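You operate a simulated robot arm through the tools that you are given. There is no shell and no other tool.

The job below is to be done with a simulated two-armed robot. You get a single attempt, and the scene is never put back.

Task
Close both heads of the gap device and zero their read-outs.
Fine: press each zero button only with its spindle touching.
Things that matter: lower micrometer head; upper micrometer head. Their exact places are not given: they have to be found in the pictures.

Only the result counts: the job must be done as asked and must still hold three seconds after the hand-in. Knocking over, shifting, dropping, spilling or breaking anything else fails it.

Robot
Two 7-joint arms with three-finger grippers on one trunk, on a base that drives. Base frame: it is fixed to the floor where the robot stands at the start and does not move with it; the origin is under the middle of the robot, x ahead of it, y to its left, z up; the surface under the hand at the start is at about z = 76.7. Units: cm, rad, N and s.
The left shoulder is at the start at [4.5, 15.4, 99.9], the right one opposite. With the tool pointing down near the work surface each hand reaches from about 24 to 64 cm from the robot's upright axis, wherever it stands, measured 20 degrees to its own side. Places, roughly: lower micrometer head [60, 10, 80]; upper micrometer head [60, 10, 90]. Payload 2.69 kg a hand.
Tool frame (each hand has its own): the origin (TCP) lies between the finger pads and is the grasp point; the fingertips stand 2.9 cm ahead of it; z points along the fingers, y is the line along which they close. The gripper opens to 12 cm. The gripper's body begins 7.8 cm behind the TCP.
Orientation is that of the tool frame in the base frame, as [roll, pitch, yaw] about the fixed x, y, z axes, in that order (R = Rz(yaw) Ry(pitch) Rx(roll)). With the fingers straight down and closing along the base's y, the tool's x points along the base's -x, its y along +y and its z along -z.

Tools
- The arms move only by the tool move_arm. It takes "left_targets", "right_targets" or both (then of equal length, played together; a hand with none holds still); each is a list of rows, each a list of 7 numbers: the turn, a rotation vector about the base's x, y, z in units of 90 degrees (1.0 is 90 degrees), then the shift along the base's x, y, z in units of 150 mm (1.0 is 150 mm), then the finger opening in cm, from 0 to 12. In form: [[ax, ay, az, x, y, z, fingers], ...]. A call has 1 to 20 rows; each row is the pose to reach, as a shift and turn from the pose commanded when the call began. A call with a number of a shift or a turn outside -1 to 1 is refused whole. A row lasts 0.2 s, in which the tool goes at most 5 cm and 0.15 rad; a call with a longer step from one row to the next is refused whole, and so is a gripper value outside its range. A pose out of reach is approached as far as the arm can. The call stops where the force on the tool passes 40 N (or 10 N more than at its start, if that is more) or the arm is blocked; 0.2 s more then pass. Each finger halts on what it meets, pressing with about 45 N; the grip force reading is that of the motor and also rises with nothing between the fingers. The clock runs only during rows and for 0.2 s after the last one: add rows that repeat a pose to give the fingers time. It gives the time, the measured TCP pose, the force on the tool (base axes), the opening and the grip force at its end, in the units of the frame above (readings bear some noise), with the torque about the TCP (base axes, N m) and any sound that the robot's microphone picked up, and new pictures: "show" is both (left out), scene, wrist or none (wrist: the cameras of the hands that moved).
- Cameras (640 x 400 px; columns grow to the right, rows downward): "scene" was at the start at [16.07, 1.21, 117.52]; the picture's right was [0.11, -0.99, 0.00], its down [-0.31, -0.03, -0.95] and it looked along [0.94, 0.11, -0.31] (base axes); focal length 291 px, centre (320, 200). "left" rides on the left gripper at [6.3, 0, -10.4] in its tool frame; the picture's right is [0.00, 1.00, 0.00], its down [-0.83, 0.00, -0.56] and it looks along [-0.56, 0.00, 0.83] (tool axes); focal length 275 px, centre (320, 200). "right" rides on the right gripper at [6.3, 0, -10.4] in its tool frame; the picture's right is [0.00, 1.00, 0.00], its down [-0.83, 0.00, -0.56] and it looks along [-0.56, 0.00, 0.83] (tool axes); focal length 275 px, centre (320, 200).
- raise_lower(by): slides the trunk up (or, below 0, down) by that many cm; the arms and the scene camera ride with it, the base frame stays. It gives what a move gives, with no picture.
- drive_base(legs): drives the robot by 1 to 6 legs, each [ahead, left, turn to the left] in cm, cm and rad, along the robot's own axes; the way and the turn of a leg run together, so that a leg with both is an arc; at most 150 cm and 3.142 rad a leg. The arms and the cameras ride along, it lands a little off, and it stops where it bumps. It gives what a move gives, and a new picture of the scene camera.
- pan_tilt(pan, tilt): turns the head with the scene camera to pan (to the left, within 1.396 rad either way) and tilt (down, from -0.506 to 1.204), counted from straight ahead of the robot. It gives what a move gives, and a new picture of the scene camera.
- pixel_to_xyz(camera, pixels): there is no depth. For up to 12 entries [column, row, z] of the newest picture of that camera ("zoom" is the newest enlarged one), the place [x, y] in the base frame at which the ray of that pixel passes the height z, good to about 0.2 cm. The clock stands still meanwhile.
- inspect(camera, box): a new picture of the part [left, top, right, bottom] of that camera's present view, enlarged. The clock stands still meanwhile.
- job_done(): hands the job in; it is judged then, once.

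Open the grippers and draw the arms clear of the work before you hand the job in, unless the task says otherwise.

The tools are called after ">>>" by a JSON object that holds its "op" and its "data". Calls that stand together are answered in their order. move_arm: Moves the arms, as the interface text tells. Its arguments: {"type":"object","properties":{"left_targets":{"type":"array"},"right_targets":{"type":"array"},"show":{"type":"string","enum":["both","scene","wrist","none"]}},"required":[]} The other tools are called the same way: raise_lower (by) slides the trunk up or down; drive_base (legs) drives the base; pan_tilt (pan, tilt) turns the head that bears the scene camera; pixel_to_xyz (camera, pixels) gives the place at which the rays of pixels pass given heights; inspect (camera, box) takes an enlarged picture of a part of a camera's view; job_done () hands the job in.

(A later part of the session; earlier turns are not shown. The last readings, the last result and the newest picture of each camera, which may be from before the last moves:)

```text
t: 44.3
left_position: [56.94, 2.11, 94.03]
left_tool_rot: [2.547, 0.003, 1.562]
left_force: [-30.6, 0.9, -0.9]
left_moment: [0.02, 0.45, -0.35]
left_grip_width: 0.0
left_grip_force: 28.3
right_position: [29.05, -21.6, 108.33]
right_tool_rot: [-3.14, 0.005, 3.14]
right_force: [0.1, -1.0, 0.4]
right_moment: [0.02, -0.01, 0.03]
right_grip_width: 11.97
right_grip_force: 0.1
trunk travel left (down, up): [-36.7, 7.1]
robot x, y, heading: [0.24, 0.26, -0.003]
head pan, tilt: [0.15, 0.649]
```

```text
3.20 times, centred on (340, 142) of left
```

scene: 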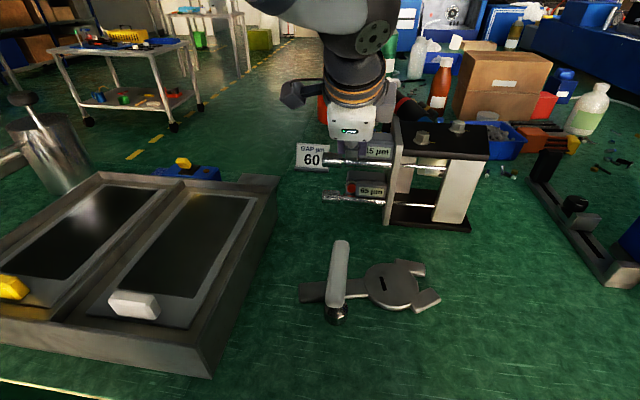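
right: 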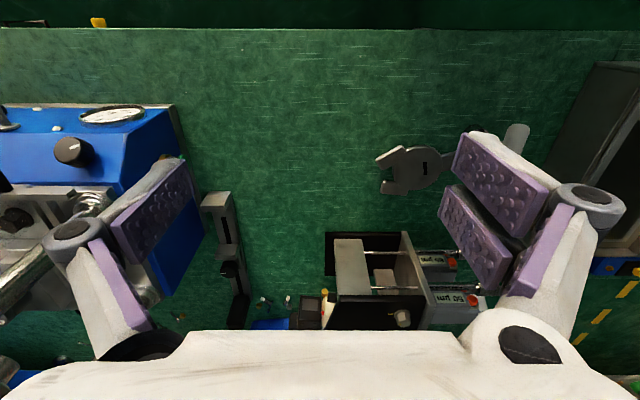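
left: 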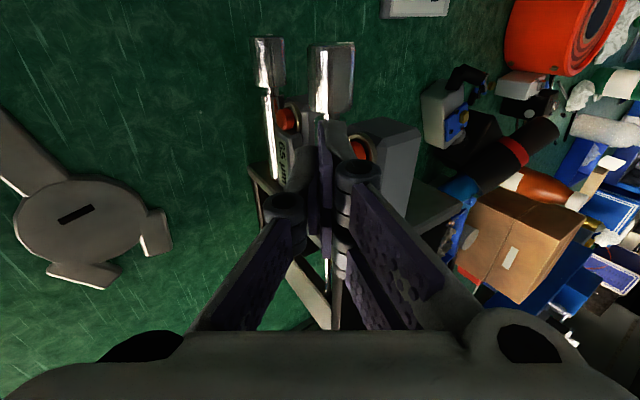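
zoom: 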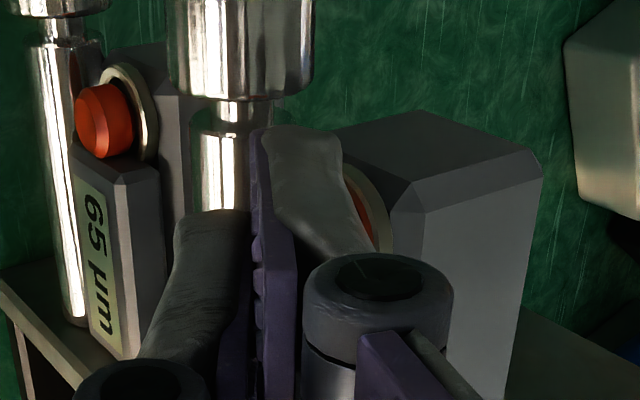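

Even at 30 N nothing changes; the moments put the contact always at y≈1.0, z≈92.5: some wide part of the closed gripper rests on the display housing. I back away and turn the hand 90° about its own axis (fingers closing along y) so that only the tips lead.

>>> {"op": "move_arm", "data": {"left_targets": [[0, 0, 0, -0.1, 0, 0.02, 0], [0, 0, 0, -0.25, 0, 0.08, 0], [0, 0, 0, -0.4, 0, 0.15, 0], [0, 0, 0, -0.55, 0, 0.2, 0], [-0.051, 0, 0.0755, -0.55, 0, 0.2, 0], [-0.102, 0, 0.151, -0.55, 0, 0.2, 0], [-0.153, 0, 0.226, -0.55, 0, 0.2, 0], [-0.204, 0, 0.302, -0.55, 0, 0.2, 0], [-0.255, 0, 0.377, -0.55, 0, 0.2, 0], [-0.306, 0, 0.453, -0.55, 0, 0.2, 0], [-0.357, 0, 0.528, -0.55, 0, 0.2, 0], [-0.408, 0, 0.604, -0.55, 0, 0.2, 0], [-0.459, 0, 0.679, -0.55, 0, 0.2, 0], [-0.51, 0, 0.755, -0.55, 0, 0.2, 0], [-0.56, 0, 0.829, -0.55, 0, 0.2, 0], [-0.56, 0, 0.829, -0.55, 0, 0.2, 0]]}}

>>> {"op": "inspect", "data": {"camera": "scene", "box": [290, 100, 470, 230]}}

```text
t: 47.7
left_position: [49.02, 2.1, 97.1]
left_tool_rot: [3.139, 0.599, 3.141]
left_force: [0.6, 0.3, -0.1]
left_moment: [0.01, -0.01, 0.01]
left_grip_width: 0.01
left_grip_force: 28.6
right_position: [29.32, -21.58, 108.16]
right_tool_rot: [3.14, 0.003, 3.141]
right_force: [0.9, -0.7, -0.1]
right_moment: [-0.01, 0.04, -0.03]
right_grip_width: 11.98
right_grip_force: 0.1
trunk travel left (down, up): [-36.7, 7.1]
robot x, y, heading: [0.09, -0.12, -0.005]
head pan, tilt: [0.15, 0.649]
```

scene: 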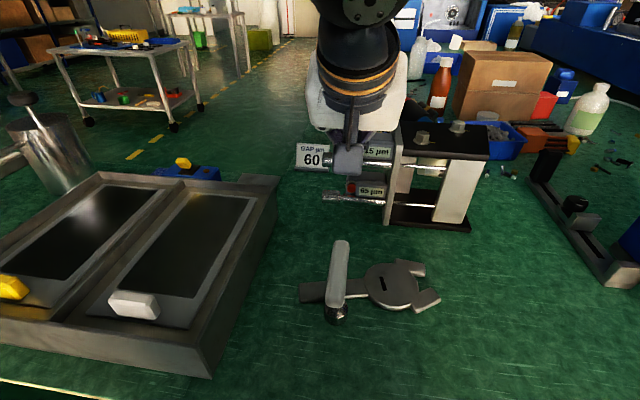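
left: 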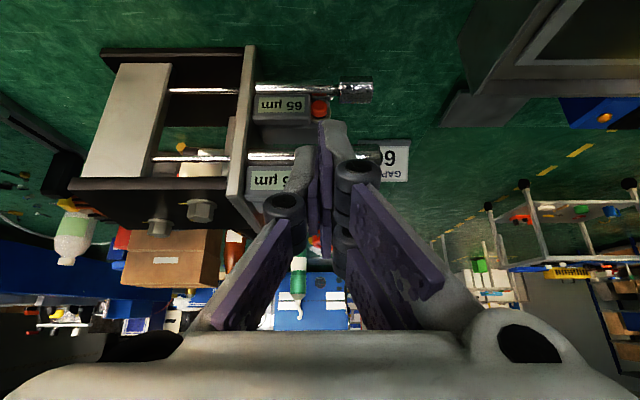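

```text
3.08 times, centred on (380, 165) of scene
```

zoom: 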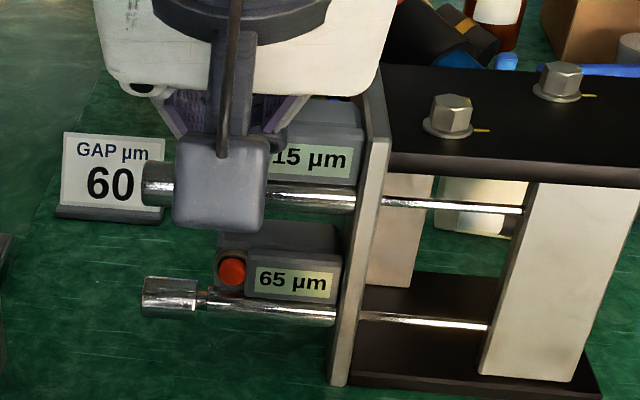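

The hand turns fine this way. I lower the slope to 35° and stage in front of the upper button at y≈2.05.

>>> {"op": "move_arm", "data": {"left_targets": [[0, -0.06, 0, 0.05, 0, -0.05, 0], [0, -0.12, 0, 0.1, 0, -0.1, 0], [0, -0.18, 0, 0.15, 0, -0.17, 0], [0, -0.233, 0, 0.2, 0, -0.25, 0], [0, -0.233, 0, 0.233, -0.003, -0.253, 0], [0, -0.233, 0, 0.233, -0.003, -0.253, 0]]}}

>>> {"op": "inspect", "data": {"camera": "left", "box": [220, 60, 420, 260]}}

>>> {"op": "inspect", "data": {"camera": "scene", "box": [290, 100, 470, 230]}}

```text
t: 49.1
left_position: [52.5, 2.01, 93.06]
left_tool_rot: [3.136, 0.968, 3.136]
left_force: [0.0, -0.2, 0.3]
left_moment: [-0.03, -0.01, 0.0]
left_grip_width: 0.0
left_grip_force: 28.4
right_position: [29.34, -21.6, 108.33]
right_tool_rot: [-3.141, 0.0, 3.14]
right_force: [-0.8, 0.4, 0.1]
right_moment: [-0.03, -0.01, 0.04]
right_grip_width: 12.0
right_grip_force: 0.0
trunk travel left (down, up): [-36.7, 7.1]
robot x, y, heading: [-0.02, -0.25, -0.001]
head pan, tilt: [0.15, 0.649]
```

scene: 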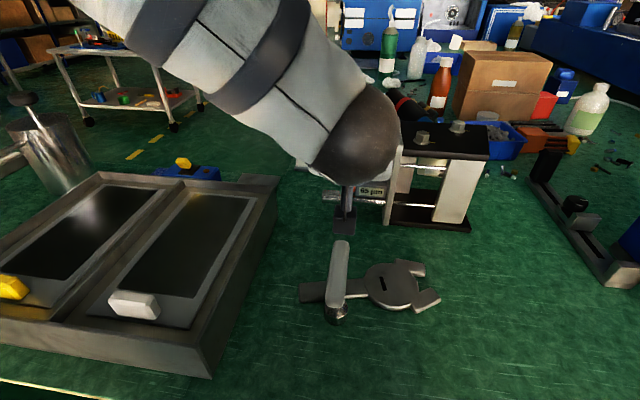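
left: 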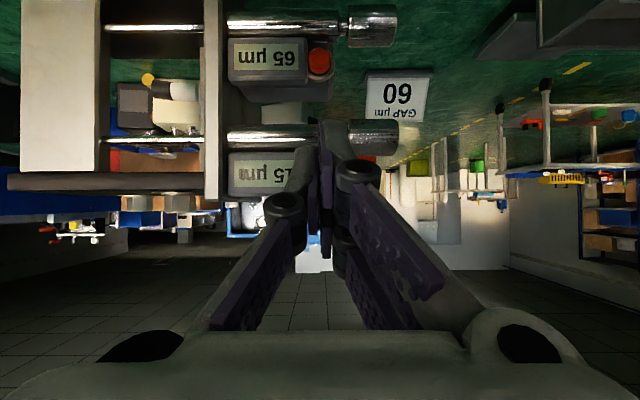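

```text
2.00 times, centred on (320, 160) of left
```

zoom: 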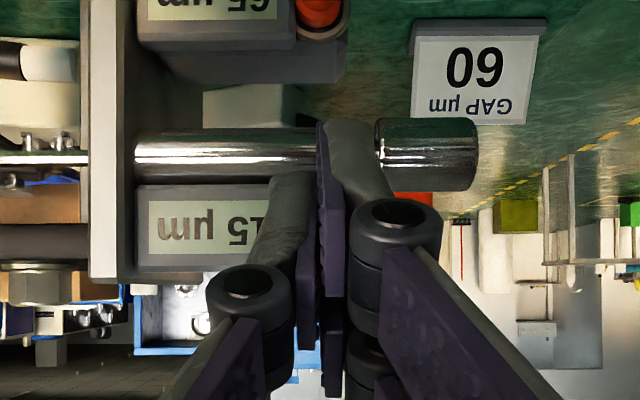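

```text
3.08 times, centred on (380, 165) of scene
```

zoom: 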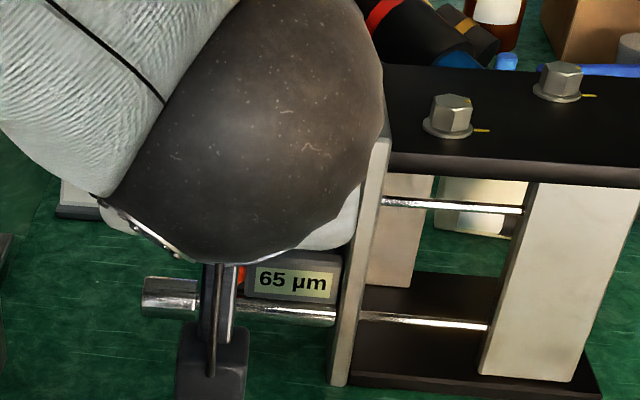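

From below, the red upper button shows at zoom (412,197), to the +y side of the finger. I compute where it is.

>>> {"op": "inspect", "data": {"camera": "left", "box": [310, 110, 410, 172]}}

>>> {"op": "pixel_to_xyz", "data": {"camera": "left", "pixels": [[366, 158, 92.2], [366, 158, 91.5], [366, 158, 93], [319, 62, 84.05], [319, 62, 83.5], [319, 62, 84.6]]}}

```text
6.40 times, centred on (360, 141) of left
```

zoom: 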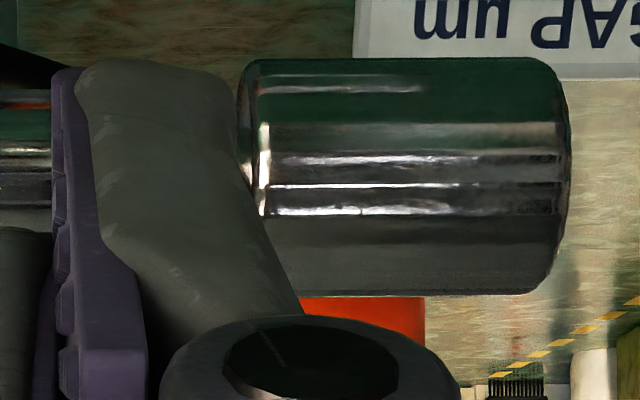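

```text
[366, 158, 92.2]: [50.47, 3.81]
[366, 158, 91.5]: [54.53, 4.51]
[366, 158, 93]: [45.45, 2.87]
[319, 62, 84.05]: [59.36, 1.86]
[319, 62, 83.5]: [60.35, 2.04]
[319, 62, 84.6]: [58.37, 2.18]
```

That red patch is background; the button is hidden behind the finger, at y≈2.0–2.3. I move to y≈2.35 and advance 3 cm, then press stepwise.

>>> {"op": "move_arm", "data": {"left_targets": [[0, 0, 0, 0.07, 0.01, 0.0, 0], [0, 0, 0, 0.14, 0.022, 0.0, 0], [0, 0, 0, 0.2, 0.022, 0.0, 0], [0, 0, 0, 0.2, 0.022, 0.0, 0]], "show": "none"}}

>>> {"op": "inspect", "data": {"camera": "left", "box": [220, 60, 420, 260]}}

>>> {"op": "move_arm", "data": {"left_targets": [[0, 0, 0, 0.007, 0, 0, 0], [0, 0, 0, 0.014, 0, 0, 0], [0, 0, 0, 0.021, 0, 0, 0], [0, 0, 0, 0.027, 0, 0, 0]], "show": "none"}}

>>> {"op": "inspect", "data": {"camera": "left", "box": [220, 60, 420, 260]}}

```text
t: 50.1
left_position: [55.5, 2.37, 93.28]
left_tool_rot: [3.137, 0.968, 3.14]
left_force: [0.2, 0.9, -0.3]
left_moment: [-0.01, 0.01, -0.03]
left_grip_width: 0.0
left_grip_force: 28.3
right_position: [29.29, -21.67, 108.21]
right_tool_rot: [3.141, 0.003, 3.139]
right_force: [-0.3, 0.1, -0.4]
right_moment: [0.01, -0.01, -0.01]
right_grip_width: 11.96
right_grip_force: 0.0
trunk travel left (down, up): [-36.7, 7.1]
robot x, y, heading: [0.09, -0.29, -0.003]
head pan, tilt: [0.15, 0.649]
```

```text
2.00 times, centred on (320, 160) of left
```

zoom: 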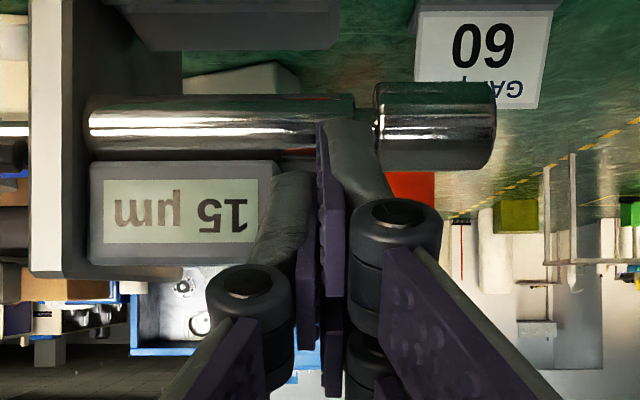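

```text
t: 51.1
left_position: [55.93, 2.46, 93.26]
left_tool_rot: [3.139, 0.967, 3.137]
left_force: [0.6, -1.2, -0.8]
left_moment: [0.01, 0.01, 0.0]
left_grip_width: 0.0
left_grip_force: 28.4
right_position: [29.31, -21.66, 108.28]
right_tool_rot: [3.141, 0.002, 3.141]
right_force: [-0.1, 0.4, -0.8]
right_moment: [-0.01, 0.01, -0.02]
right_grip_width: 12.0
right_grip_force: 0.0
trunk travel left (down, up): [-36.7, 7.1]
robot x, y, heading: [-0.14, -0.21, -0.003]
head pan, tilt: [0.15, 0.649]
```

```text
2.00 times, centred on (320, 160) of left
```

zoom: 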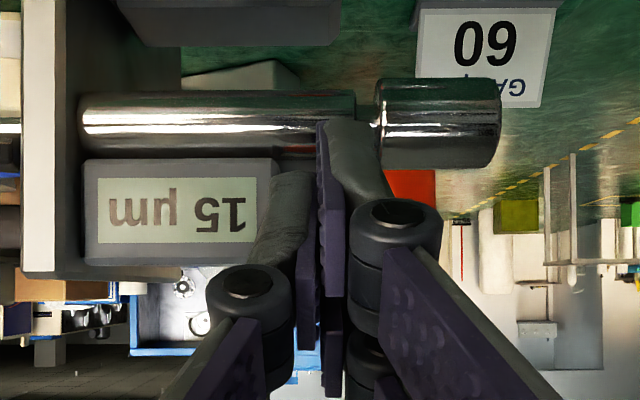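

The left finger's edge (zoom col ≈268) would overlap the display housing edge (col 278). I shift 0.4 cm to +y and press on in 1 mm steps.

>>> {"op": "move_arm", "data": {"left_targets": [[0, 0, 0, 0, 0.025, 0, 0], [0, 0, 0, 0.007, 0.025, 0, 0], [0, 0, 0, 0.014, 0.025, 0, 0], [0, 0, 0, 0.021, 0.025, 0, 0], [0, 0, 0, 0.028, 0.025, 0, 0]], "show": "none"}}

>>> {"op": "inspect", "data": {"camera": "left", "box": [220, 60, 420, 260]}}

```text
t: 52.3
left_position: [56.37, 2.76, 93.4]
left_tool_rot: [3.137, 0.967, 3.138]
left_force: [-0.5, -0.1, -0.4]
left_moment: [-0.01, -0.04, 0.0]
left_grip_width: 0.0
left_grip_force: 28.2
right_position: [29.36, -21.7, 108.24]
right_tool_rot: [-3.141, 0.002, 3.139]
right_force: [-0.1, 0.6, 0.3]
right_moment: [-0.03, 0.0, 0.04]
right_grip_width: 11.98
right_grip_force: 0.0
trunk travel left (down, up): [-36.7, 7.1]
robot x, y, heading: [-0.06, -0.14, 0.002]
head pan, tilt: [0.15, 0.649]
```

```text
2.00 times, centred on (320, 160) of left
```

zoom: 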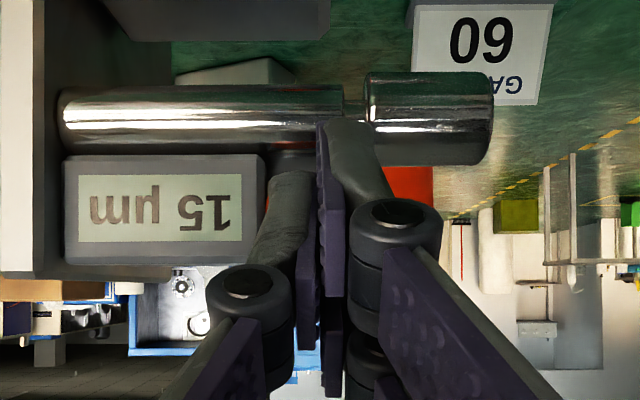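

No contact yet at x=56.37; I continue.

>>> {"op": "move_arm", "data": {"left_targets": [[0, 0, 0, 0.007, 0, 0, 0], [0, 0, 0, 0.014, 0, 0, 0], [0, 0, 0, 0.021, 0, 0, 0], [0, 0, 0, 0.028, 0, 0, 0], [0, 0, 0, 0.028, 0, 0, 0]], "show": "none"}}

>>> {"op": "inspect", "data": {"camera": "left", "box": [220, 60, 420, 260]}}

```text
t: 53.5
left_position: [56.72, 2.8, 93.17]
left_tool_rot: [3.137, 0.968, 3.136]
left_force: [-2.0, 0.3, -0.1]
left_moment: [-0.02, -0.02, -0.02]
left_grip_width: 0.01
left_grip_force: 28.7
right_position: [29.24, -21.64, 108.26]
right_tool_rot: [-3.141, 0.002, 3.14]
right_force: [0.4, 0.2, -0.4]
right_moment: [-0.02, -0.02, 0.01]
right_grip_width: 11.98
right_grip_force: 0.1
trunk travel left (down, up): [-36.7, 7.1]
robot x, y, heading: [0.05, -0.35, -0.002]
head pan, tilt: [0.15, 0.649]
```

```text
2.00 times, centred on (320, 160) of left
```

zoom: 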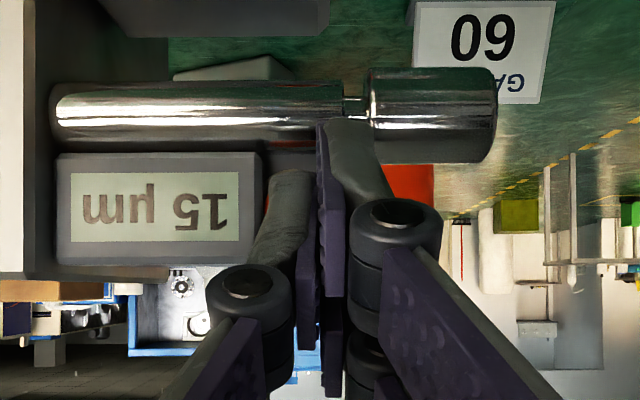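

First light force (-2 N), possibly the button. I press further in 1 mm steps.

>>> {"op": "move_arm", "data": {"left_targets": [[0, 0, 0, 0.007, 0, 0, 0], [0, 0, 0, 0.014, 0, 0, 0], [0, 0, 0, 0.02, 0, 0, 0], [0, 0, 0, 0.02, 0, 0, 0]], "show": "none"}}

>>> {"op": "inspect", "data": {"camera": "left", "box": [220, 60, 420, 260]}}

```text
t: 54.5
left_position: [57.04, 2.76, 93.33]
left_tool_rot: [3.136, 0.967, 3.139]
left_force: [-3.0, 0.8, -0.4]
left_moment: [0.04, 0.02, -0.01]
left_grip_width: 0.01
left_grip_force: 28.6
right_position: [29.2, -21.7, 108.25]
right_tool_rot: [3.139, 0.002, 3.14]
right_force: [-0.1, -0.1, 0.1]
right_moment: [-0.01, -0.03, -0.01]
right_grip_width: 12.02
right_grip_force: 0.0
trunk travel left (down, up): [-36.7, 7.1]
robot x, y, heading: [0.39, 0.18, 0.0]
head pan, tilt: [0.15, 0.649]
heard: click
```

```text
2.00 times, centred on (320, 160) of left
```

zoom: 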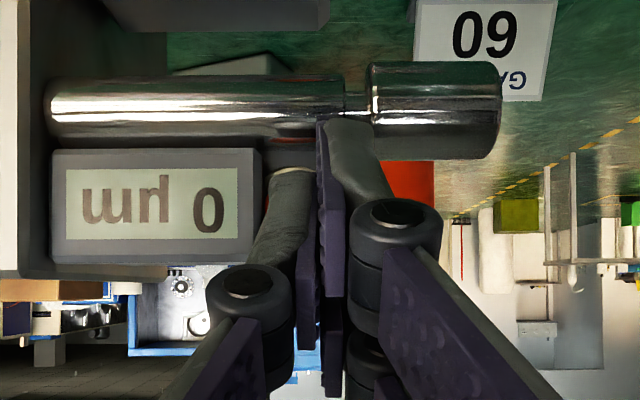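

Click heard and the upper display reads 0 µm. I back the fingers off the button, and compute the torque-tool handle's extent since the wrist camera must pass near it for the lower head.

>>> {"op": "move_arm", "data": {"left_targets": [[0, 0, 0, -0.1, 0, 0, 0], [0, 0, 0, -0.2, 0, 0.03, 0], [0, 0, 0, -0.3, 0.05, 0.06, 0], [0, 0, 0, -0.3, 0.1, 0.08, 0], [0, 0, 0, -0.3, 0.1, 0.08, 0]]}}

>>> {"op": "pixel_to_xyz", "data": {"camera": "scene", "pixels": [[341, 241, 87], [335, 310, 87], [330, 275, 87], [350, 275, 87], [341, 241, 85], [331, 241, 87], [350, 241, 87]]}}

>>> {"op": "inspect", "data": {"camera": "scene", "box": [280, 120, 460, 330]}}

```text
t: 55.7
left_position: [52.57, 4.24, 94.54]
left_tool_rot: [3.137, 0.967, 3.137]
left_force: [0.2, 0.3, 0.0]
left_moment: [-0.04, 0.02, 0.03]
left_grip_width: 0.0
left_grip_force: 28.6
right_position: [29.27, -21.68, 108.23]
right_tool_rot: [3.14, 0.003, 3.14]
right_force: [0.0, -0.2, 0.3]
right_moment: [0.01, -0.01, 0.02]
right_grip_width: 11.98
right_grip_force: 0.0
trunk travel left (down, up): [-36.7, 7.1]
robot x, y, heading: [-0.06, -0.4, 0.005]
head pan, tilt: [0.15, 0.649]
```

scene: 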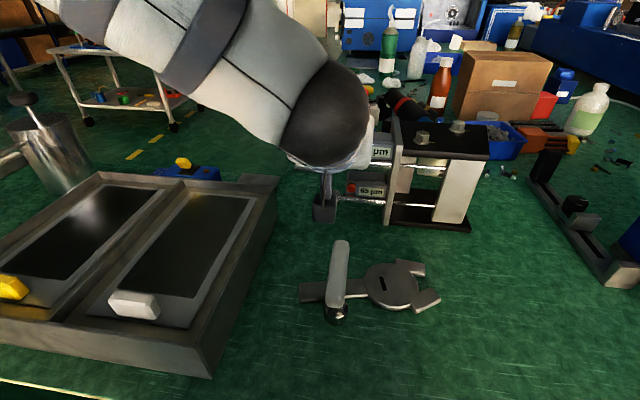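
left: 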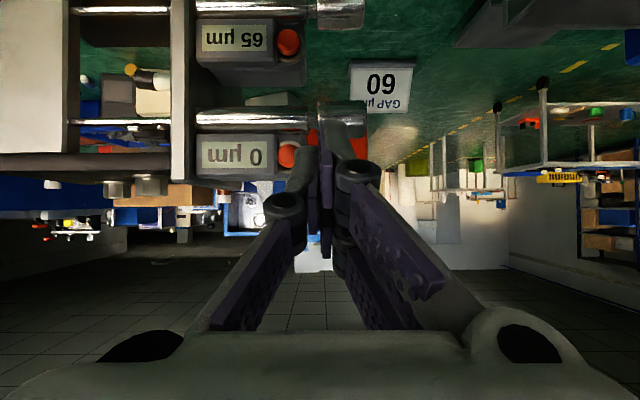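

```text
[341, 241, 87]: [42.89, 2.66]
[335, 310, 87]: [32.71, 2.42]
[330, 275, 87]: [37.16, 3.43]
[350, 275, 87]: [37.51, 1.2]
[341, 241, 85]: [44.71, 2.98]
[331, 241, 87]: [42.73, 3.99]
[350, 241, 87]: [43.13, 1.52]
```

```text
1.90 times, centred on (370, 225) of scene
```

zoom: 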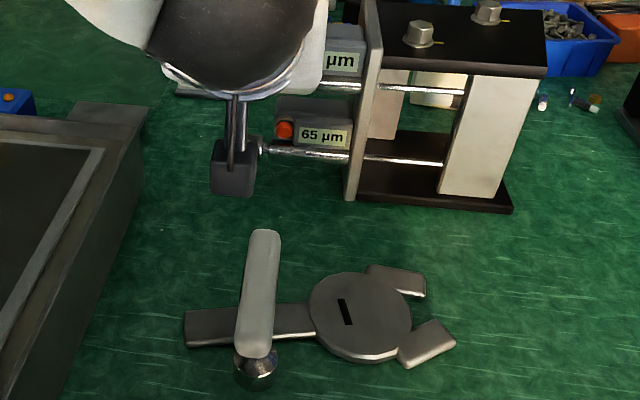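

Upper display stays 0 µm. The handle spans x 32.7–43, y 1.3–3.9, top z≈87. I check how far back the wrist ball (scene (325,110)) sits from the TCP.

>>> {"op": "pixel_to_xyz", "data": {"camera": "scene", "pixels": [[325, 115, 102], [325, 115, 104], [325, 115, 106], [325, 208, 94], [325, 208, 95.5]]}}

```text
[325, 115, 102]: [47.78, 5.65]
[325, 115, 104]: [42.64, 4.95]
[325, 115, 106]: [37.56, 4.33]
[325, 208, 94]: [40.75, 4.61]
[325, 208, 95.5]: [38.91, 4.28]
```

Wrist ball is ~20 cm behind the TCP, so it clears the handle. Plan for the lower head: use the flat underside of the closed fingers as a rack — slide the fingers between the knobs, press lightly on the lower knob's top and pull back, which rolls it clockwise. First I go to the pre-position in front.

>>> {"op": "move_arm", "data": {"left_targets": [[0, 0.008, 0, 0.0, 0.06, -0.08, 0], [0, 0.0156, 0, 0.0, 0.131, -0.16, 0], [0, 0.0156, 0, 0.005, 0.131, -0.24, 0], [0, 0.0156, 0, 0.009, 0.131, -0.309, 0], [0, 0.0156, 0, 0.009, 0.131, -0.309, 0]]}}

>>> {"op": "inspect", "data": {"camera": "left", "box": [160, 20, 440, 195]}}

```text
t: 56.9
left_position: [52.72, 6.15, 89.73]
left_tool_rot: [3.137, 0.943, 3.138]
left_force: [0.6, -0.4, 0.4]
left_moment: [-0.01, -0.01, 0.02]
left_grip_width: 0.0
left_grip_force: 28.6
right_position: [29.36, -21.62, 108.29]
right_tool_rot: [3.141, 0.003, 3.14]
right_force: [-0.1, -0.6, -0.8]
right_moment: [-0.03, 0.04, -0.01]
right_grip_width: 11.99
right_grip_force: 0.1
trunk travel left (down, up): [-36.7, 7.1]
robot x, y, heading: [0.18, -0.08, -0.005]
head pan, tilt: [0.15, 0.649]
```

scene: 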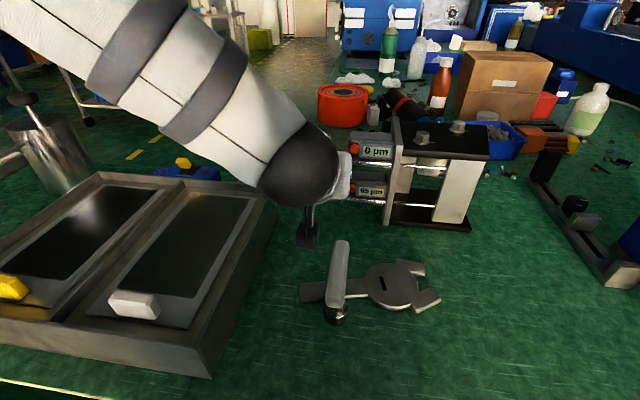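
left: 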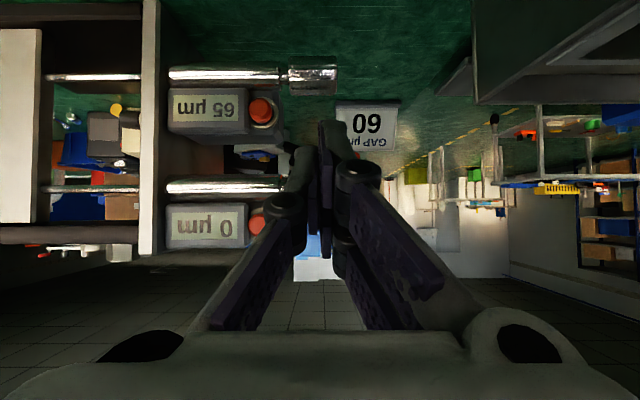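

```text
2.29 times, centred on (300, 108) of left
```

zoom: 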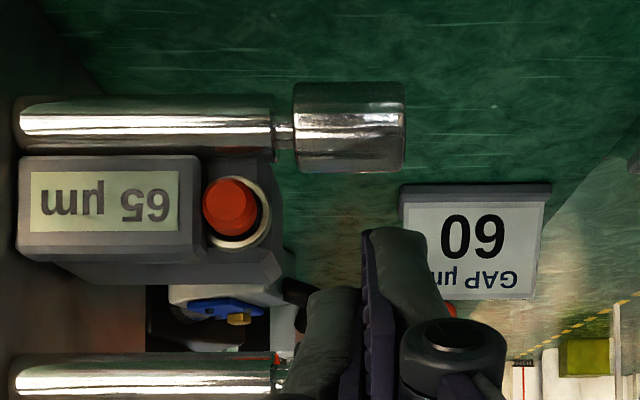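

The camera looks almost level at the knobs; the lower knob spans zoom rows 82–172, cols 293–405. I use the rays to pin its height.

>>> {"op": "pixel_to_xyz", "data": {"camera": "left", "pixels": [[312.7, 75.9, 81], [312.7, 75.9, 81.4], [312.7, 75.9, 81.8], [312.7, 56.5, 80.2], [312.7, 95.8, 82.6], [255, 90, 84], [264, 112, 84]]}}

```text
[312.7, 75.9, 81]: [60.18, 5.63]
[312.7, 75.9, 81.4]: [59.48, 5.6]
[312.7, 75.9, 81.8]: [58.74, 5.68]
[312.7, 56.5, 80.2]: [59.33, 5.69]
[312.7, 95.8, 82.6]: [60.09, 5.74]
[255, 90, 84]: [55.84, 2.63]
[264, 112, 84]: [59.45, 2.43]
```

Pads look wider than stated, so passing between the knobs is tight. Instead I'll use the blunt fingertip face as the rack: touch the knob's front-upper side along the finger axis and slide down-and-back, which rolls it clockwise. I move to the start of the stroke, 0.8 cm short of contact.

>>> {"op": "move_arm", "data": {"left_targets": [[0, 0, 0, 0.07, -0.007, -0.07, 0], [0, 0, 0, 0.14, -0.014, -0.14, 0], [0, 0, 0, 0.2, -0.02, -0.21, 0], [0, 0, 0, 0.271, -0.02, -0.286, 0], [0, 0, 0, 0.271, -0.02, -0.286, 0]]}}

>>> {"op": "inspect", "data": {"camera": "left", "box": [160, 20, 440, 195]}}

>>> {"op": "inspect", "data": {"camera": "scene", "box": [270, 100, 450, 230]}}

```text
t: 58.1
left_position: [56.72, 5.94, 85.58]
left_tool_rot: [3.137, 0.94, 3.138]
left_force: [-0.5, -0.3, -0.2]
left_moment: [-0.01, -0.02, -0.01]
left_grip_width: 0.02
left_grip_force: 28.8
right_position: [29.34, -21.6, 108.34]
right_tool_rot: [-3.142, 0.001, 3.14]
right_force: [-0.2, 0.1, 0.8]
right_moment: [-0.01, -0.02, 0.01]
right_grip_width: 12.01
right_grip_force: 0.1
trunk travel left (down, up): [-36.7, 7.1]
robot x, y, heading: [0.39, 0.32, -0.003]
head pan, tilt: [0.15, 0.649]
```

scene: 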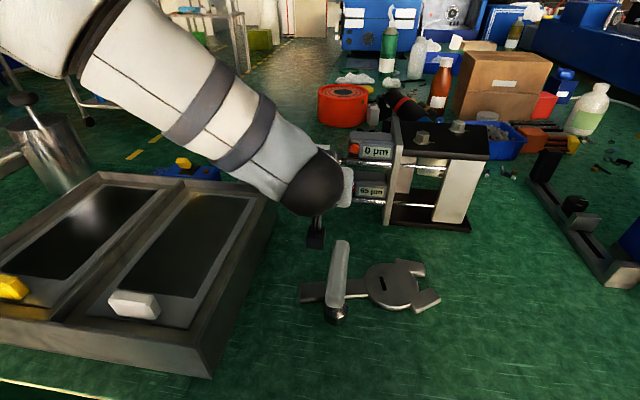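
left: 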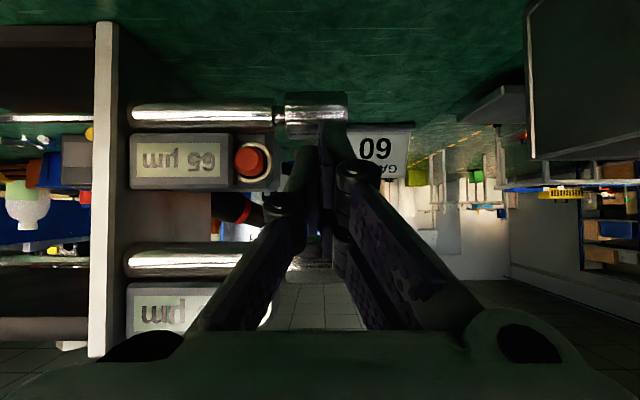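

```text
2.29 times, centred on (300, 108) of left
```

zoom: 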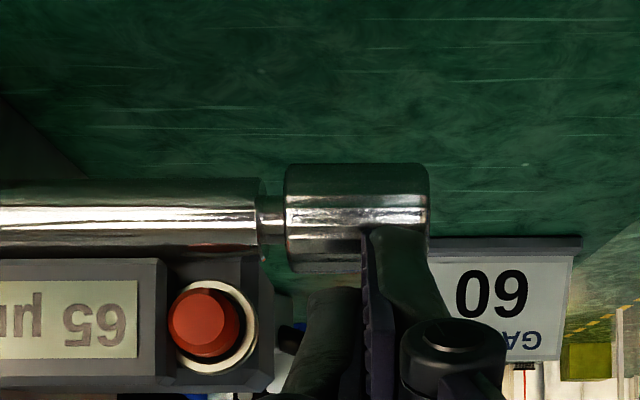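

```text
3.08 times, centred on (360, 165) of scene
```

zoom: 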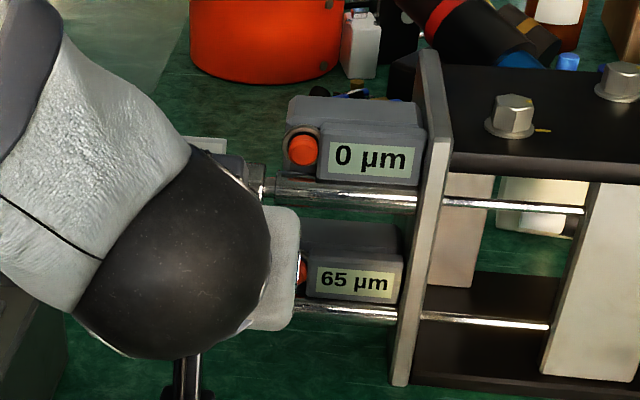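

Both displays are visible in the scene (0 and 65 µm). I take a shorter lever (0.8 cm above centre) and approach along the finger axis in 1 mm steps.

>>> {"op": "move_arm", "data": {"left_targets": [[0, 0, 0, -0.01, -0.009, -0.064, 0], [0, 0, 0, -0.0046, -0.009, -0.0679, 0], [0, 0, 0, 0.0008, -0.009, -0.0718, 0], [0, 0, 0, 0.0062, -0.009, -0.0757, 0], [0, 0, 0, 0.0116, -0.009, -0.0796, 0]], "show": "none"}}

>>> {"op": "inspect", "data": {"camera": "left", "box": [160, 20, 440, 195]}}

```text
t: 59.3
left_position: [56.84, 5.71, 84.35]
left_tool_rot: [3.135, 0.943, 3.139]
left_force: [0.5, -0.2, 0.1]
left_moment: [-0.01, -0.03, 0.01]
left_grip_width: 0.01
left_grip_force: 28.9
right_position: [29.25, -21.64, 108.18]
right_tool_rot: [-3.142, 0.003, 3.14]
right_force: [0.2, -0.5, 0.1]
right_moment: [0.01, -0.05, 0.0]
right_grip_width: 12.02
right_grip_force: 0.0
trunk travel left (down, up): [-36.7, 7.1]
robot x, y, heading: [0.26, 0.08, -0.002]
head pan, tilt: [0.15, 0.649]
```

```text
2.29 times, centred on (300, 108) of left
```

zoom: 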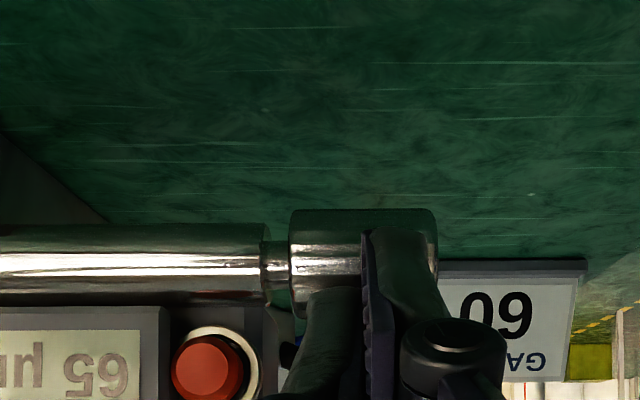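

No contact yet. Four more 1 mm steps along the finger axis.

>>> {"op": "move_arm", "data": {"left_targets": [[0, 0, 0, 0.0054, 0, -0.0039, 0], [0, 0, 0, 0.0108, 0, -0.0078, 0], [0, 0, 0, 0.0162, 0, -0.0117, 0], [0, 0, 0, 0.0162, 0, -0.0117, 0]], "show": "none"}}

```text
t: 60.3
left_position: [57.24, 5.79, 84.16]
left_tool_rot: [3.137, 0.943, 3.138]
left_force: [-0.1, -0.1, -0.6]
left_moment: [0.01, 0.0, 0.02]
left_grip_width: 0.0
left_grip_force: 27.9
right_position: [29.3, -21.65, 108.28]
right_tool_rot: [-3.141, 0.002, 3.141]
right_force: [0.0, 0.4, 0.2]
right_moment: [0.02, -0.01, 0.0]
right_grip_width: 11.99
right_grip_force: 0.0
trunk travel left (down, up): [-36.7, 7.1]
robot x, y, heading: [-0.12, 0.12, -0.001]
head pan, tilt: [0.15, 0.649]
```

Still free; I continue with 1 mm steps.

>>> {"op": "move_arm", "data": {"left_targets": [[0, 0, 0, 0.0054, 0, -0.0039, 0], [0, 0, 0, 0.0108, 0, -0.0078, 0], [0, 0, 0, 0.0108, 0, -0.0078, 0]], "show": "none"}}

>>> {"op": "inspect", "data": {"camera": "left", "box": [240, 80, 400, 180]}}

```text
t: 61.1
left_position: [57.26, 5.86, 84.19]
left_tool_rot: [3.135, 0.943, 3.138]
left_force: [-7.1, 1.3, 3.8]
left_moment: [0.02, 0.09, 0.0]
left_grip_width: 0.62
left_grip_force: 28.4
right_position: [29.22, -21.74, 108.32]
right_tool_rot: [-3.141, 0.002, 3.141]
right_force: [0.2, 0.6, 0.6]
right_moment: [0.03, 0.0, 0.0]
right_grip_width: 11.99
right_grip_force: 0.1
trunk travel left (down, up): [-36.7, 7.1]
robot x, y, heading: [0.2, 0.2, -0.003]
head pan, tilt: [0.15, 0.649]
```

```text
4.00 times, centred on (320, 130) of left
```

zoom: 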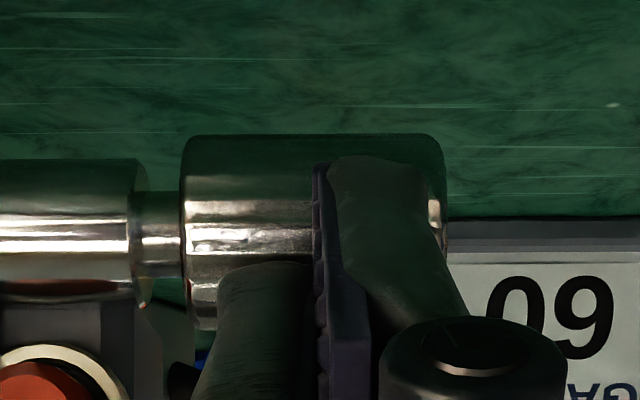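

Contact: 8 N along the finger axis. I press 0.5 mm more and slide 1 cm down-and-back along the tip face, then check the lower display.

>>> {"op": "move_arm", "data": {"left_targets": [[0, 0, 0, 0.0027, 0, -0.002, 0], [0, 0, 0, -0.0071, 0, -0.0155, 0], [0, 0, 0, -0.0169, 0, -0.029, 0], [0, 0, 0, -0.0267, 0, -0.0424, 0], [0, 0, 0, -0.0365, 0, -0.0559, 0]], "show": "none"}}

>>> {"op": "inspect", "data": {"camera": "scene", "box": [270, 100, 450, 230]}}

>>> {"op": "inspect", "data": {"camera": "left", "box": [160, 20, 440, 195]}}

```text
t: 62.3
left_position: [56.72, 5.75, 83.3]
left_tool_rot: [3.137, 0.944, 3.138]
left_force: [-9.9, 2.3, 7.4]
left_moment: [0.01, -0.05, 0.04]
left_grip_width: 0.61
left_grip_force: 28.7
right_position: [29.11, -21.67, 108.33]
right_tool_rot: [3.141, 0.002, 3.14]
right_force: [0.8, -0.4, -0.9]
right_moment: [0.0, -0.01, 0.0]
right_grip_width: 12.01
right_grip_force: 0.0
trunk travel left (down, up): [-36.7, 7.1]
robot x, y, heading: [0.0, -0.39, -0.002]
head pan, tilt: [0.15, 0.649]
```

```text
3.08 times, centred on (360, 165) of scene
```

zoom: 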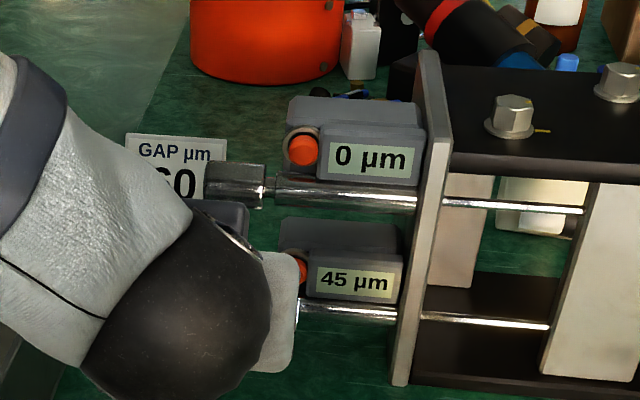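

```text
2.29 times, centred on (300, 108) of left
```

zoom: 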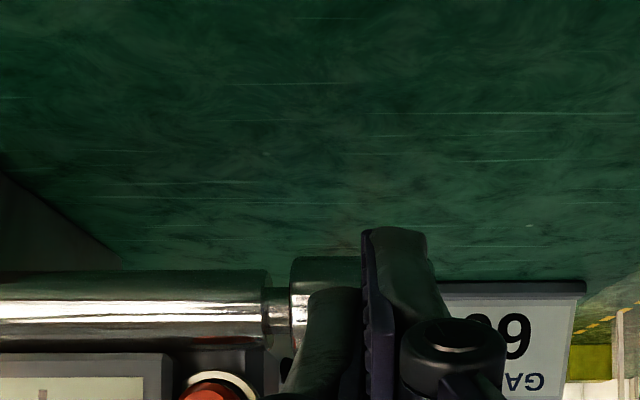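

The stroke rolled it from 65 to 45 µm. I continue 0.75 cm along the same slide.

>>> {"op": "move_arm", "data": {"left_targets": [[0, 0, 0, -0.0098, 0, -0.01348, 0], [0, 0, 0, -0.0196, 0, -0.027, 0], [0, 0, 0, -0.0294, 0, -0.0404, 0]], "show": "none"}}

>>> {"op": "inspect", "data": {"camera": "scene", "box": [270, 100, 450, 230]}}

```text
t: 63.1
left_position: [56.17, 5.85, 82.68]
left_tool_rot: [3.138, 0.944, 3.14]
left_force: [-9.7, 2.0, 9.5]
left_moment: [0.05, -0.16, 0.1]
left_grip_width: 0.6
left_grip_force: 28.5
right_position: [29.15, -21.61, 108.27]
right_tool_rot: [-3.141, 0.001, 3.14]
right_force: [-0.4, -1.2, 0.3]
right_moment: [-0.02, -0.04, -0.02]
right_grip_width: 12.02
right_grip_force: 0.1
trunk travel left (down, up): [-36.7, 7.1]
robot x, y, heading: [-0.07, -0.07, -0.007]
head pan, tilt: [0.15, 0.649]
```

```text
3.08 times, centred on (360, 165) of scene
```

zoom: 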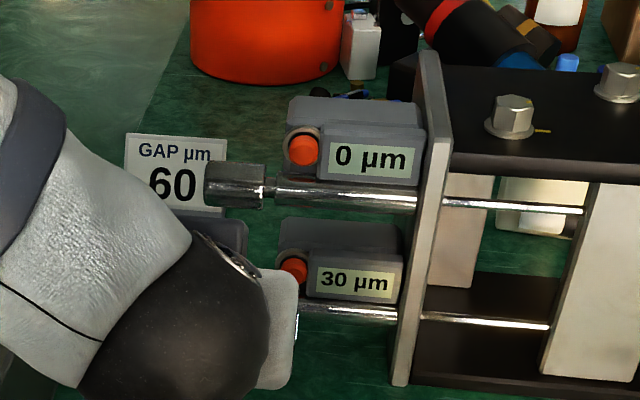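

30 µm now. I lift off along the finger axis, return to the stroke start, and roll another 0.75 cm.

>>> {"op": "move_arm", "data": {"left_targets": [[0, 0, 0, -0.0324, 0, 0.0235, 0], [0, 0, 0, 0.0019, 0, 0.0707, 0], [0, 0, 0, 0.0362, 0, 0.1179, 0], [0, 0, 0, 0.0524, 0, 0.1061, 0], [0, 0, 0, 0.0686, 0, 0.0944, 0], [0, 0, 0, 0.0588, 0, 0.0809, 0], [0, 0, 0, 0.049, 0, 0.0674, 0], [0, 0, 0, 0.0392, 0, 0.054, 0]], "show": "none"}}

>>> {"op": "inspect", "data": {"camera": "scene", "box": [270, 100, 450, 230]}}

```text
t: 64.9
left_position: [56.9, 5.88, 83.55]
left_tool_rot: [3.137, 0.946, 3.138]
left_force: [-7.2, 0.3, 14.2]
left_moment: [-0.07, -0.16, -0.05]
left_grip_width: 0.01
left_grip_force: 28.0
right_position: [29.23, -21.73, 108.36]
right_tool_rot: [-3.141, 0.003, 3.14]
right_force: [-0.9, -0.3, 0.6]
right_moment: [0.01, 0.0, 0.01]
right_grip_width: 11.99
right_grip_force: 0.0
trunk travel left (down, up): [-36.7, 7.1]
robot x, y, heading: [-0.08, -0.06, -0.002]
head pan, tilt: [0.15, 0.649]
```

```text
3.08 times, centred on (360, 165) of scene
```

zoom: 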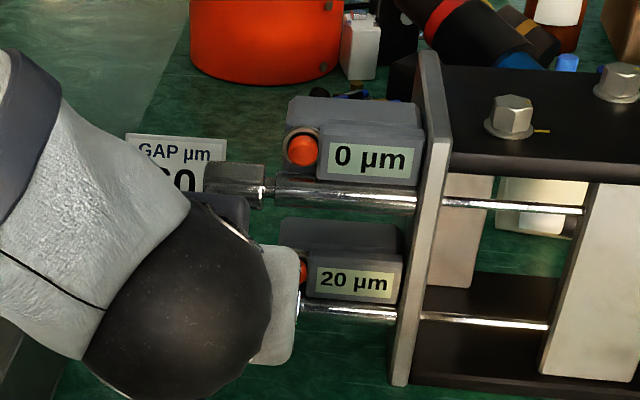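

20 µm; the tangential force rose to ~7 N. I continue 0.5 cm to see whether it still turns.

>>> {"op": "move_arm", "data": {"left_targets": [[0, 0, 0, -0.0098, 0, -0.01348, 0], [0, 0, 0, -0.0196, 0, -0.027, 0]], "show": "none"}}

>>> {"op": "inspect", "data": {"camera": "scene", "box": [270, 100, 450, 230]}}

```text
t: 65.5
left_position: [56.61, 5.93, 83.07]
left_tool_rot: [3.136, 0.946, 3.138]
left_force: [-8.6, -1.5, 16.3]
left_moment: [-0.02, -0.29, 0.01]
left_grip_width: 0.58
left_grip_force: 29.2
right_position: [29.12, -21.61, 108.41]
right_tool_rot: [-3.141, 0.003, 3.141]
right_force: [-0.4, 0.6, -1.1]
right_moment: [-0.03, 0.0, 0.0]
right_grip_width: 11.98
right_grip_force: 0.1
trunk travel left (down, up): [-36.7, 7.1]
robot x, y, heading: [0.01, -0.16, 0.003]
head pan, tilt: [0.15, 0.649]
```

```text
3.08 times, centred on (360, 165) of scene
```

zoom: 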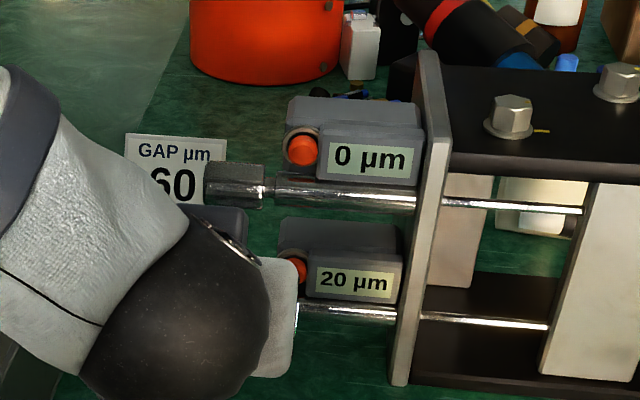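

The display stayed at 20 µm while the tip slipped (tangential/normal ≈ 8/16 N): the lower spindle appears to touch. I press 1 mm harder and slide 0.4 cm more to confirm.

>>> {"op": "move_arm", "data": {"left_targets": [[0, 0, 0, 0.0054, 0, -0.0039, 0], [0, 0, 0, -0.0024, 0, -0.0147, 0], [0, 0, 0, -0.0103, 0, -0.0255, 0]], "show": "none"}}

>>> {"op": "inspect", "data": {"camera": "scene", "box": [270, 100, 450, 230]}}

```text
t: 66.3
left_position: [56.32, 5.72, 82.82]
left_tool_rot: [3.137, 0.946, 3.139]
left_force: [-15.5, -0.1, 23.5]
left_moment: [0.06, -0.53, 0.06]
left_grip_width: 0.61
left_grip_force: 28.4
right_position: [28.96, -21.61, 108.47]
right_tool_rot: [3.141, 0.002, 3.138]
right_force: [0.5, -0.5, 0.9]
right_moment: [-0.03, 0.0, 0.01]
right_grip_width: 11.98
right_grip_force: 0.1
trunk travel left (down, up): [-36.7, 7.1]
robot x, y, heading: [0.29, -0.03, 0.001]
head pan, tilt: [0.15, 0.649]
```

```text
3.08 times, centred on (360, 165) of scene
```

zoom: 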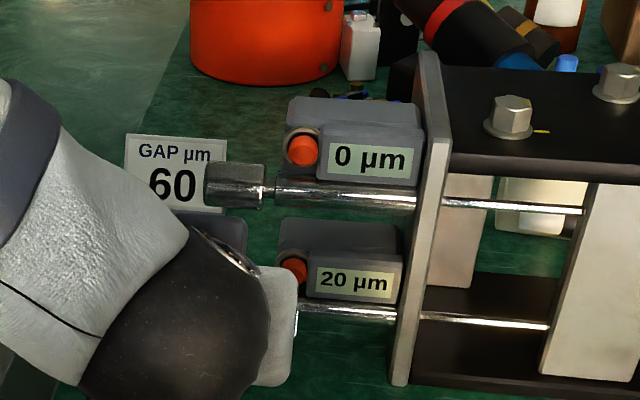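

It holds at 20 µm with 26 N pressed: lower spindle is closed. I lift off along the finger axis, rise, steepen the hand to 56° (camera clear of the handle) and line up with the lower button at y≈2.8.

>>> {"op": "move_arm", "data": {"left_targets": [[0, 0, 0, -0.04, 0, 0.029, 0], [0, 0, 0, -0.12, 0, 0.1, 0], [0, 0, 0, -0.2, 0, 0.25, 0], [0, 0, 0, -0.22, 0, 0.42, 0], [0, 0.074, 0, -0.22, -0.06, 0.55, 0], [0, 0.148, 0, -0.22, -0.13, 0.6, 0], [0, 0.2222, 0, -0.22, -0.195, 0.6, 0], [0, 0.2222, 0, -0.22, -0.195, 0.6, 0]]}}

>>> {"op": "inspect", "data": {"camera": "scene", "box": [290, 100, 470, 230]}}

>>> {"op": "inspect", "data": {"camera": "left", "box": [160, 20, 440, 195]}}

```text
t: 68.1
left_position: [53.24, 2.93, 91.56]
left_tool_rot: [3.137, 0.592, 3.14]
left_force: [0.0, 0.7, -0.7]
left_moment: [-0.01, 0.04, 0.02]
left_grip_width: 0.0
left_grip_force: 28.4
right_position: [29.35, -21.65, 108.21]
right_tool_rot: [3.141, 0.001, 3.14]
right_force: [-0.3, 0.4, -1.1]
right_moment: [0.03, -0.02, -0.02]
right_grip_width: 12.01
right_grip_force: 0.0
trunk travel left (down, up): [-36.7, 7.1]
robot x, y, heading: [-0.14, -0.2, -0.003]
head pan, tilt: [0.15, 0.649]
```

scene: 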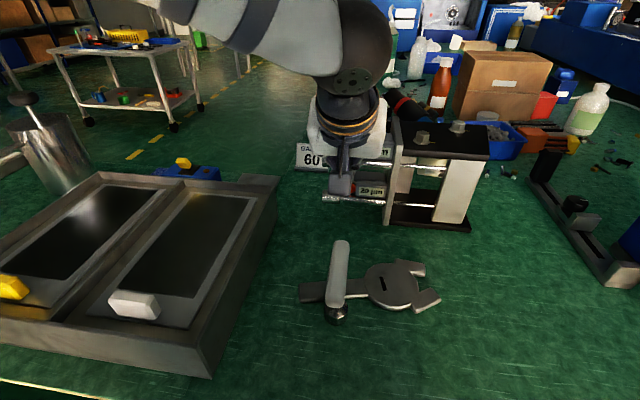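
left: 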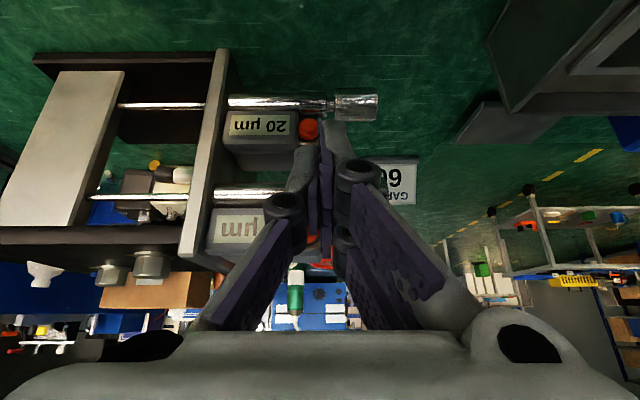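

```text
3.08 times, centred on (380, 165) of scene
```

zoom: 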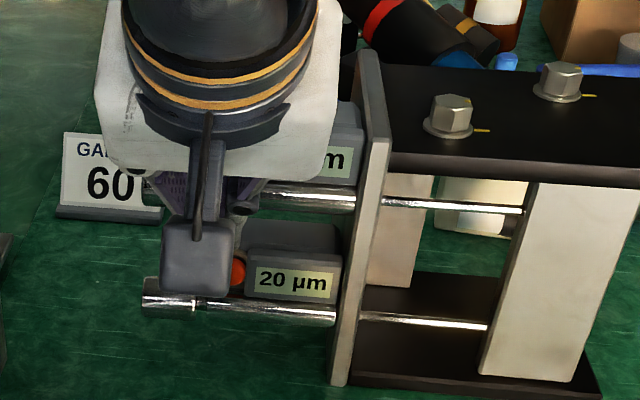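

```text
2.29 times, centred on (300, 108) of left
```

zoom: 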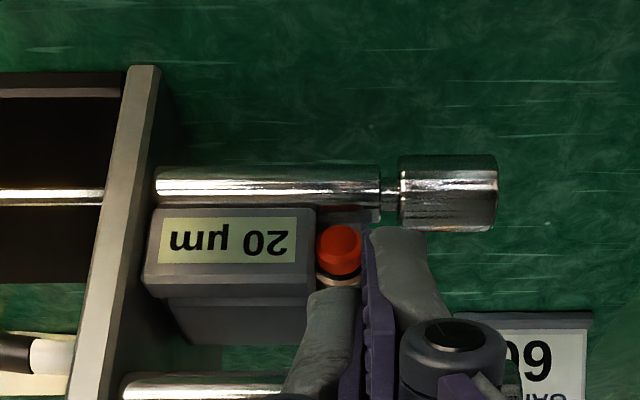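

The lower display holds 20 µm; its button is at zoom (339,250) → y≈2.2, just below-right of the tips. I move down to in front of it.

>>> {"op": "move_arm", "data": {"left_targets": [[0, 0, 0, 0.01, -0.005, -0.1, 0], [0, 0, 0, 0.03, -0.005, -0.2, 0], [0, 0, 0, 0.07, -0.005, -0.29, 0], [0, 0, 0, 0.11, -0.005, -0.36, 0], [0, 0, 0, 0.13, -0.005, -0.39, 0], [0, 0, 0, 0.13, -0.005, -0.39, 0]]}}

>>> {"op": "inspect", "data": {"camera": "left", "box": [160, 20, 440, 195]}}

>>> {"op": "inspect", "data": {"camera": "scene", "box": [270, 120, 450, 340]}}

```text
t: 69.5
left_position: [55.27, 2.84, 85.75]
left_tool_rot: [3.139, 0.595, 3.14]
left_force: [-0.8, 0.8, 0.3]
left_moment: [-0.03, -0.03, 0.0]
left_grip_width: 0.02
left_grip_force: 29.0
right_position: [29.29, -21.66, 108.18]
right_tool_rot: [3.141, 0.002, 3.141]
right_force: [0.2, 0.5, -0.1]
right_moment: [0.01, -0.02, 0.04]
right_grip_width: 11.99
right_grip_force: 0.0
trunk travel left (down, up): [-36.7, 7.1]
robot x, y, heading: [0.1, 0.21, -0.003]
head pan, tilt: [0.15, 0.649]
```

scene: 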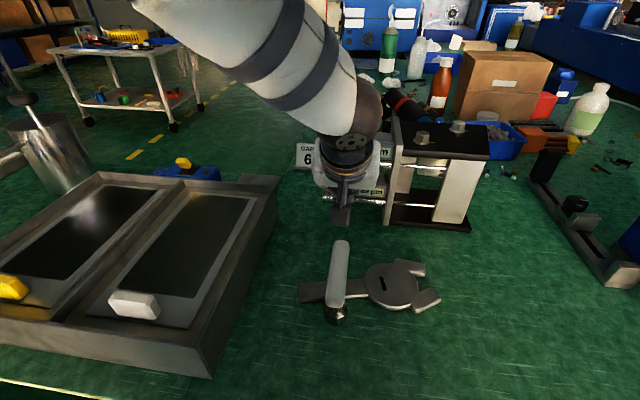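
left: 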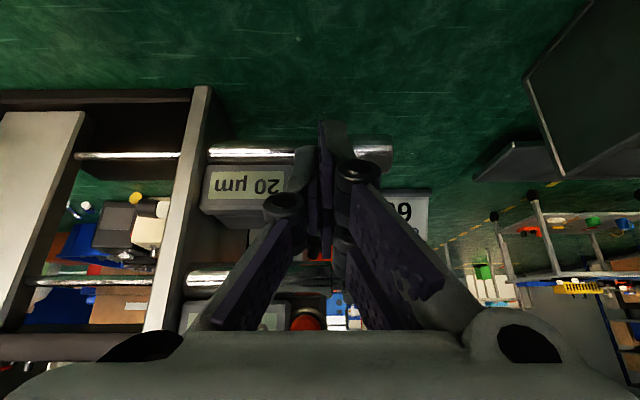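

```text
2.29 times, centred on (300, 108) of left
```

zoom: 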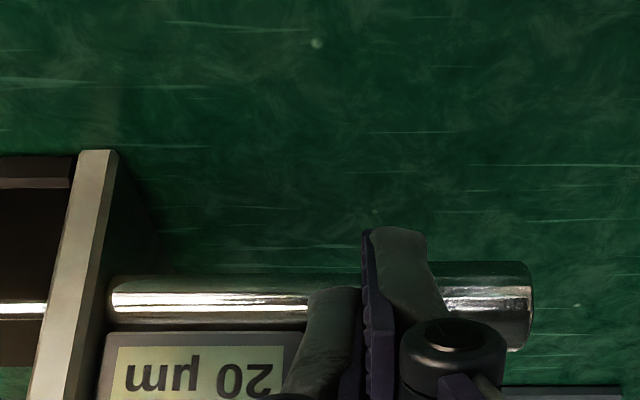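

```text
1.82 times, centred on (360, 230) of scene
```

zoom: 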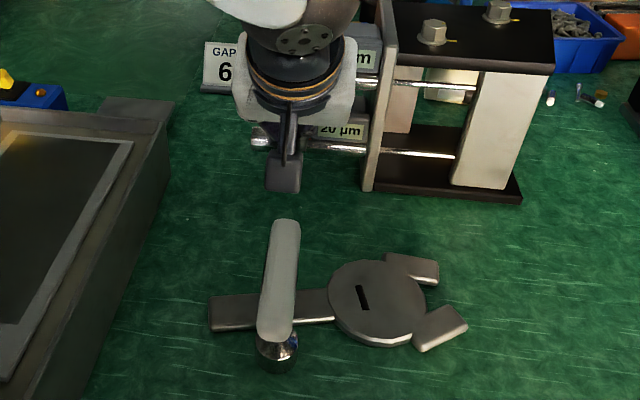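

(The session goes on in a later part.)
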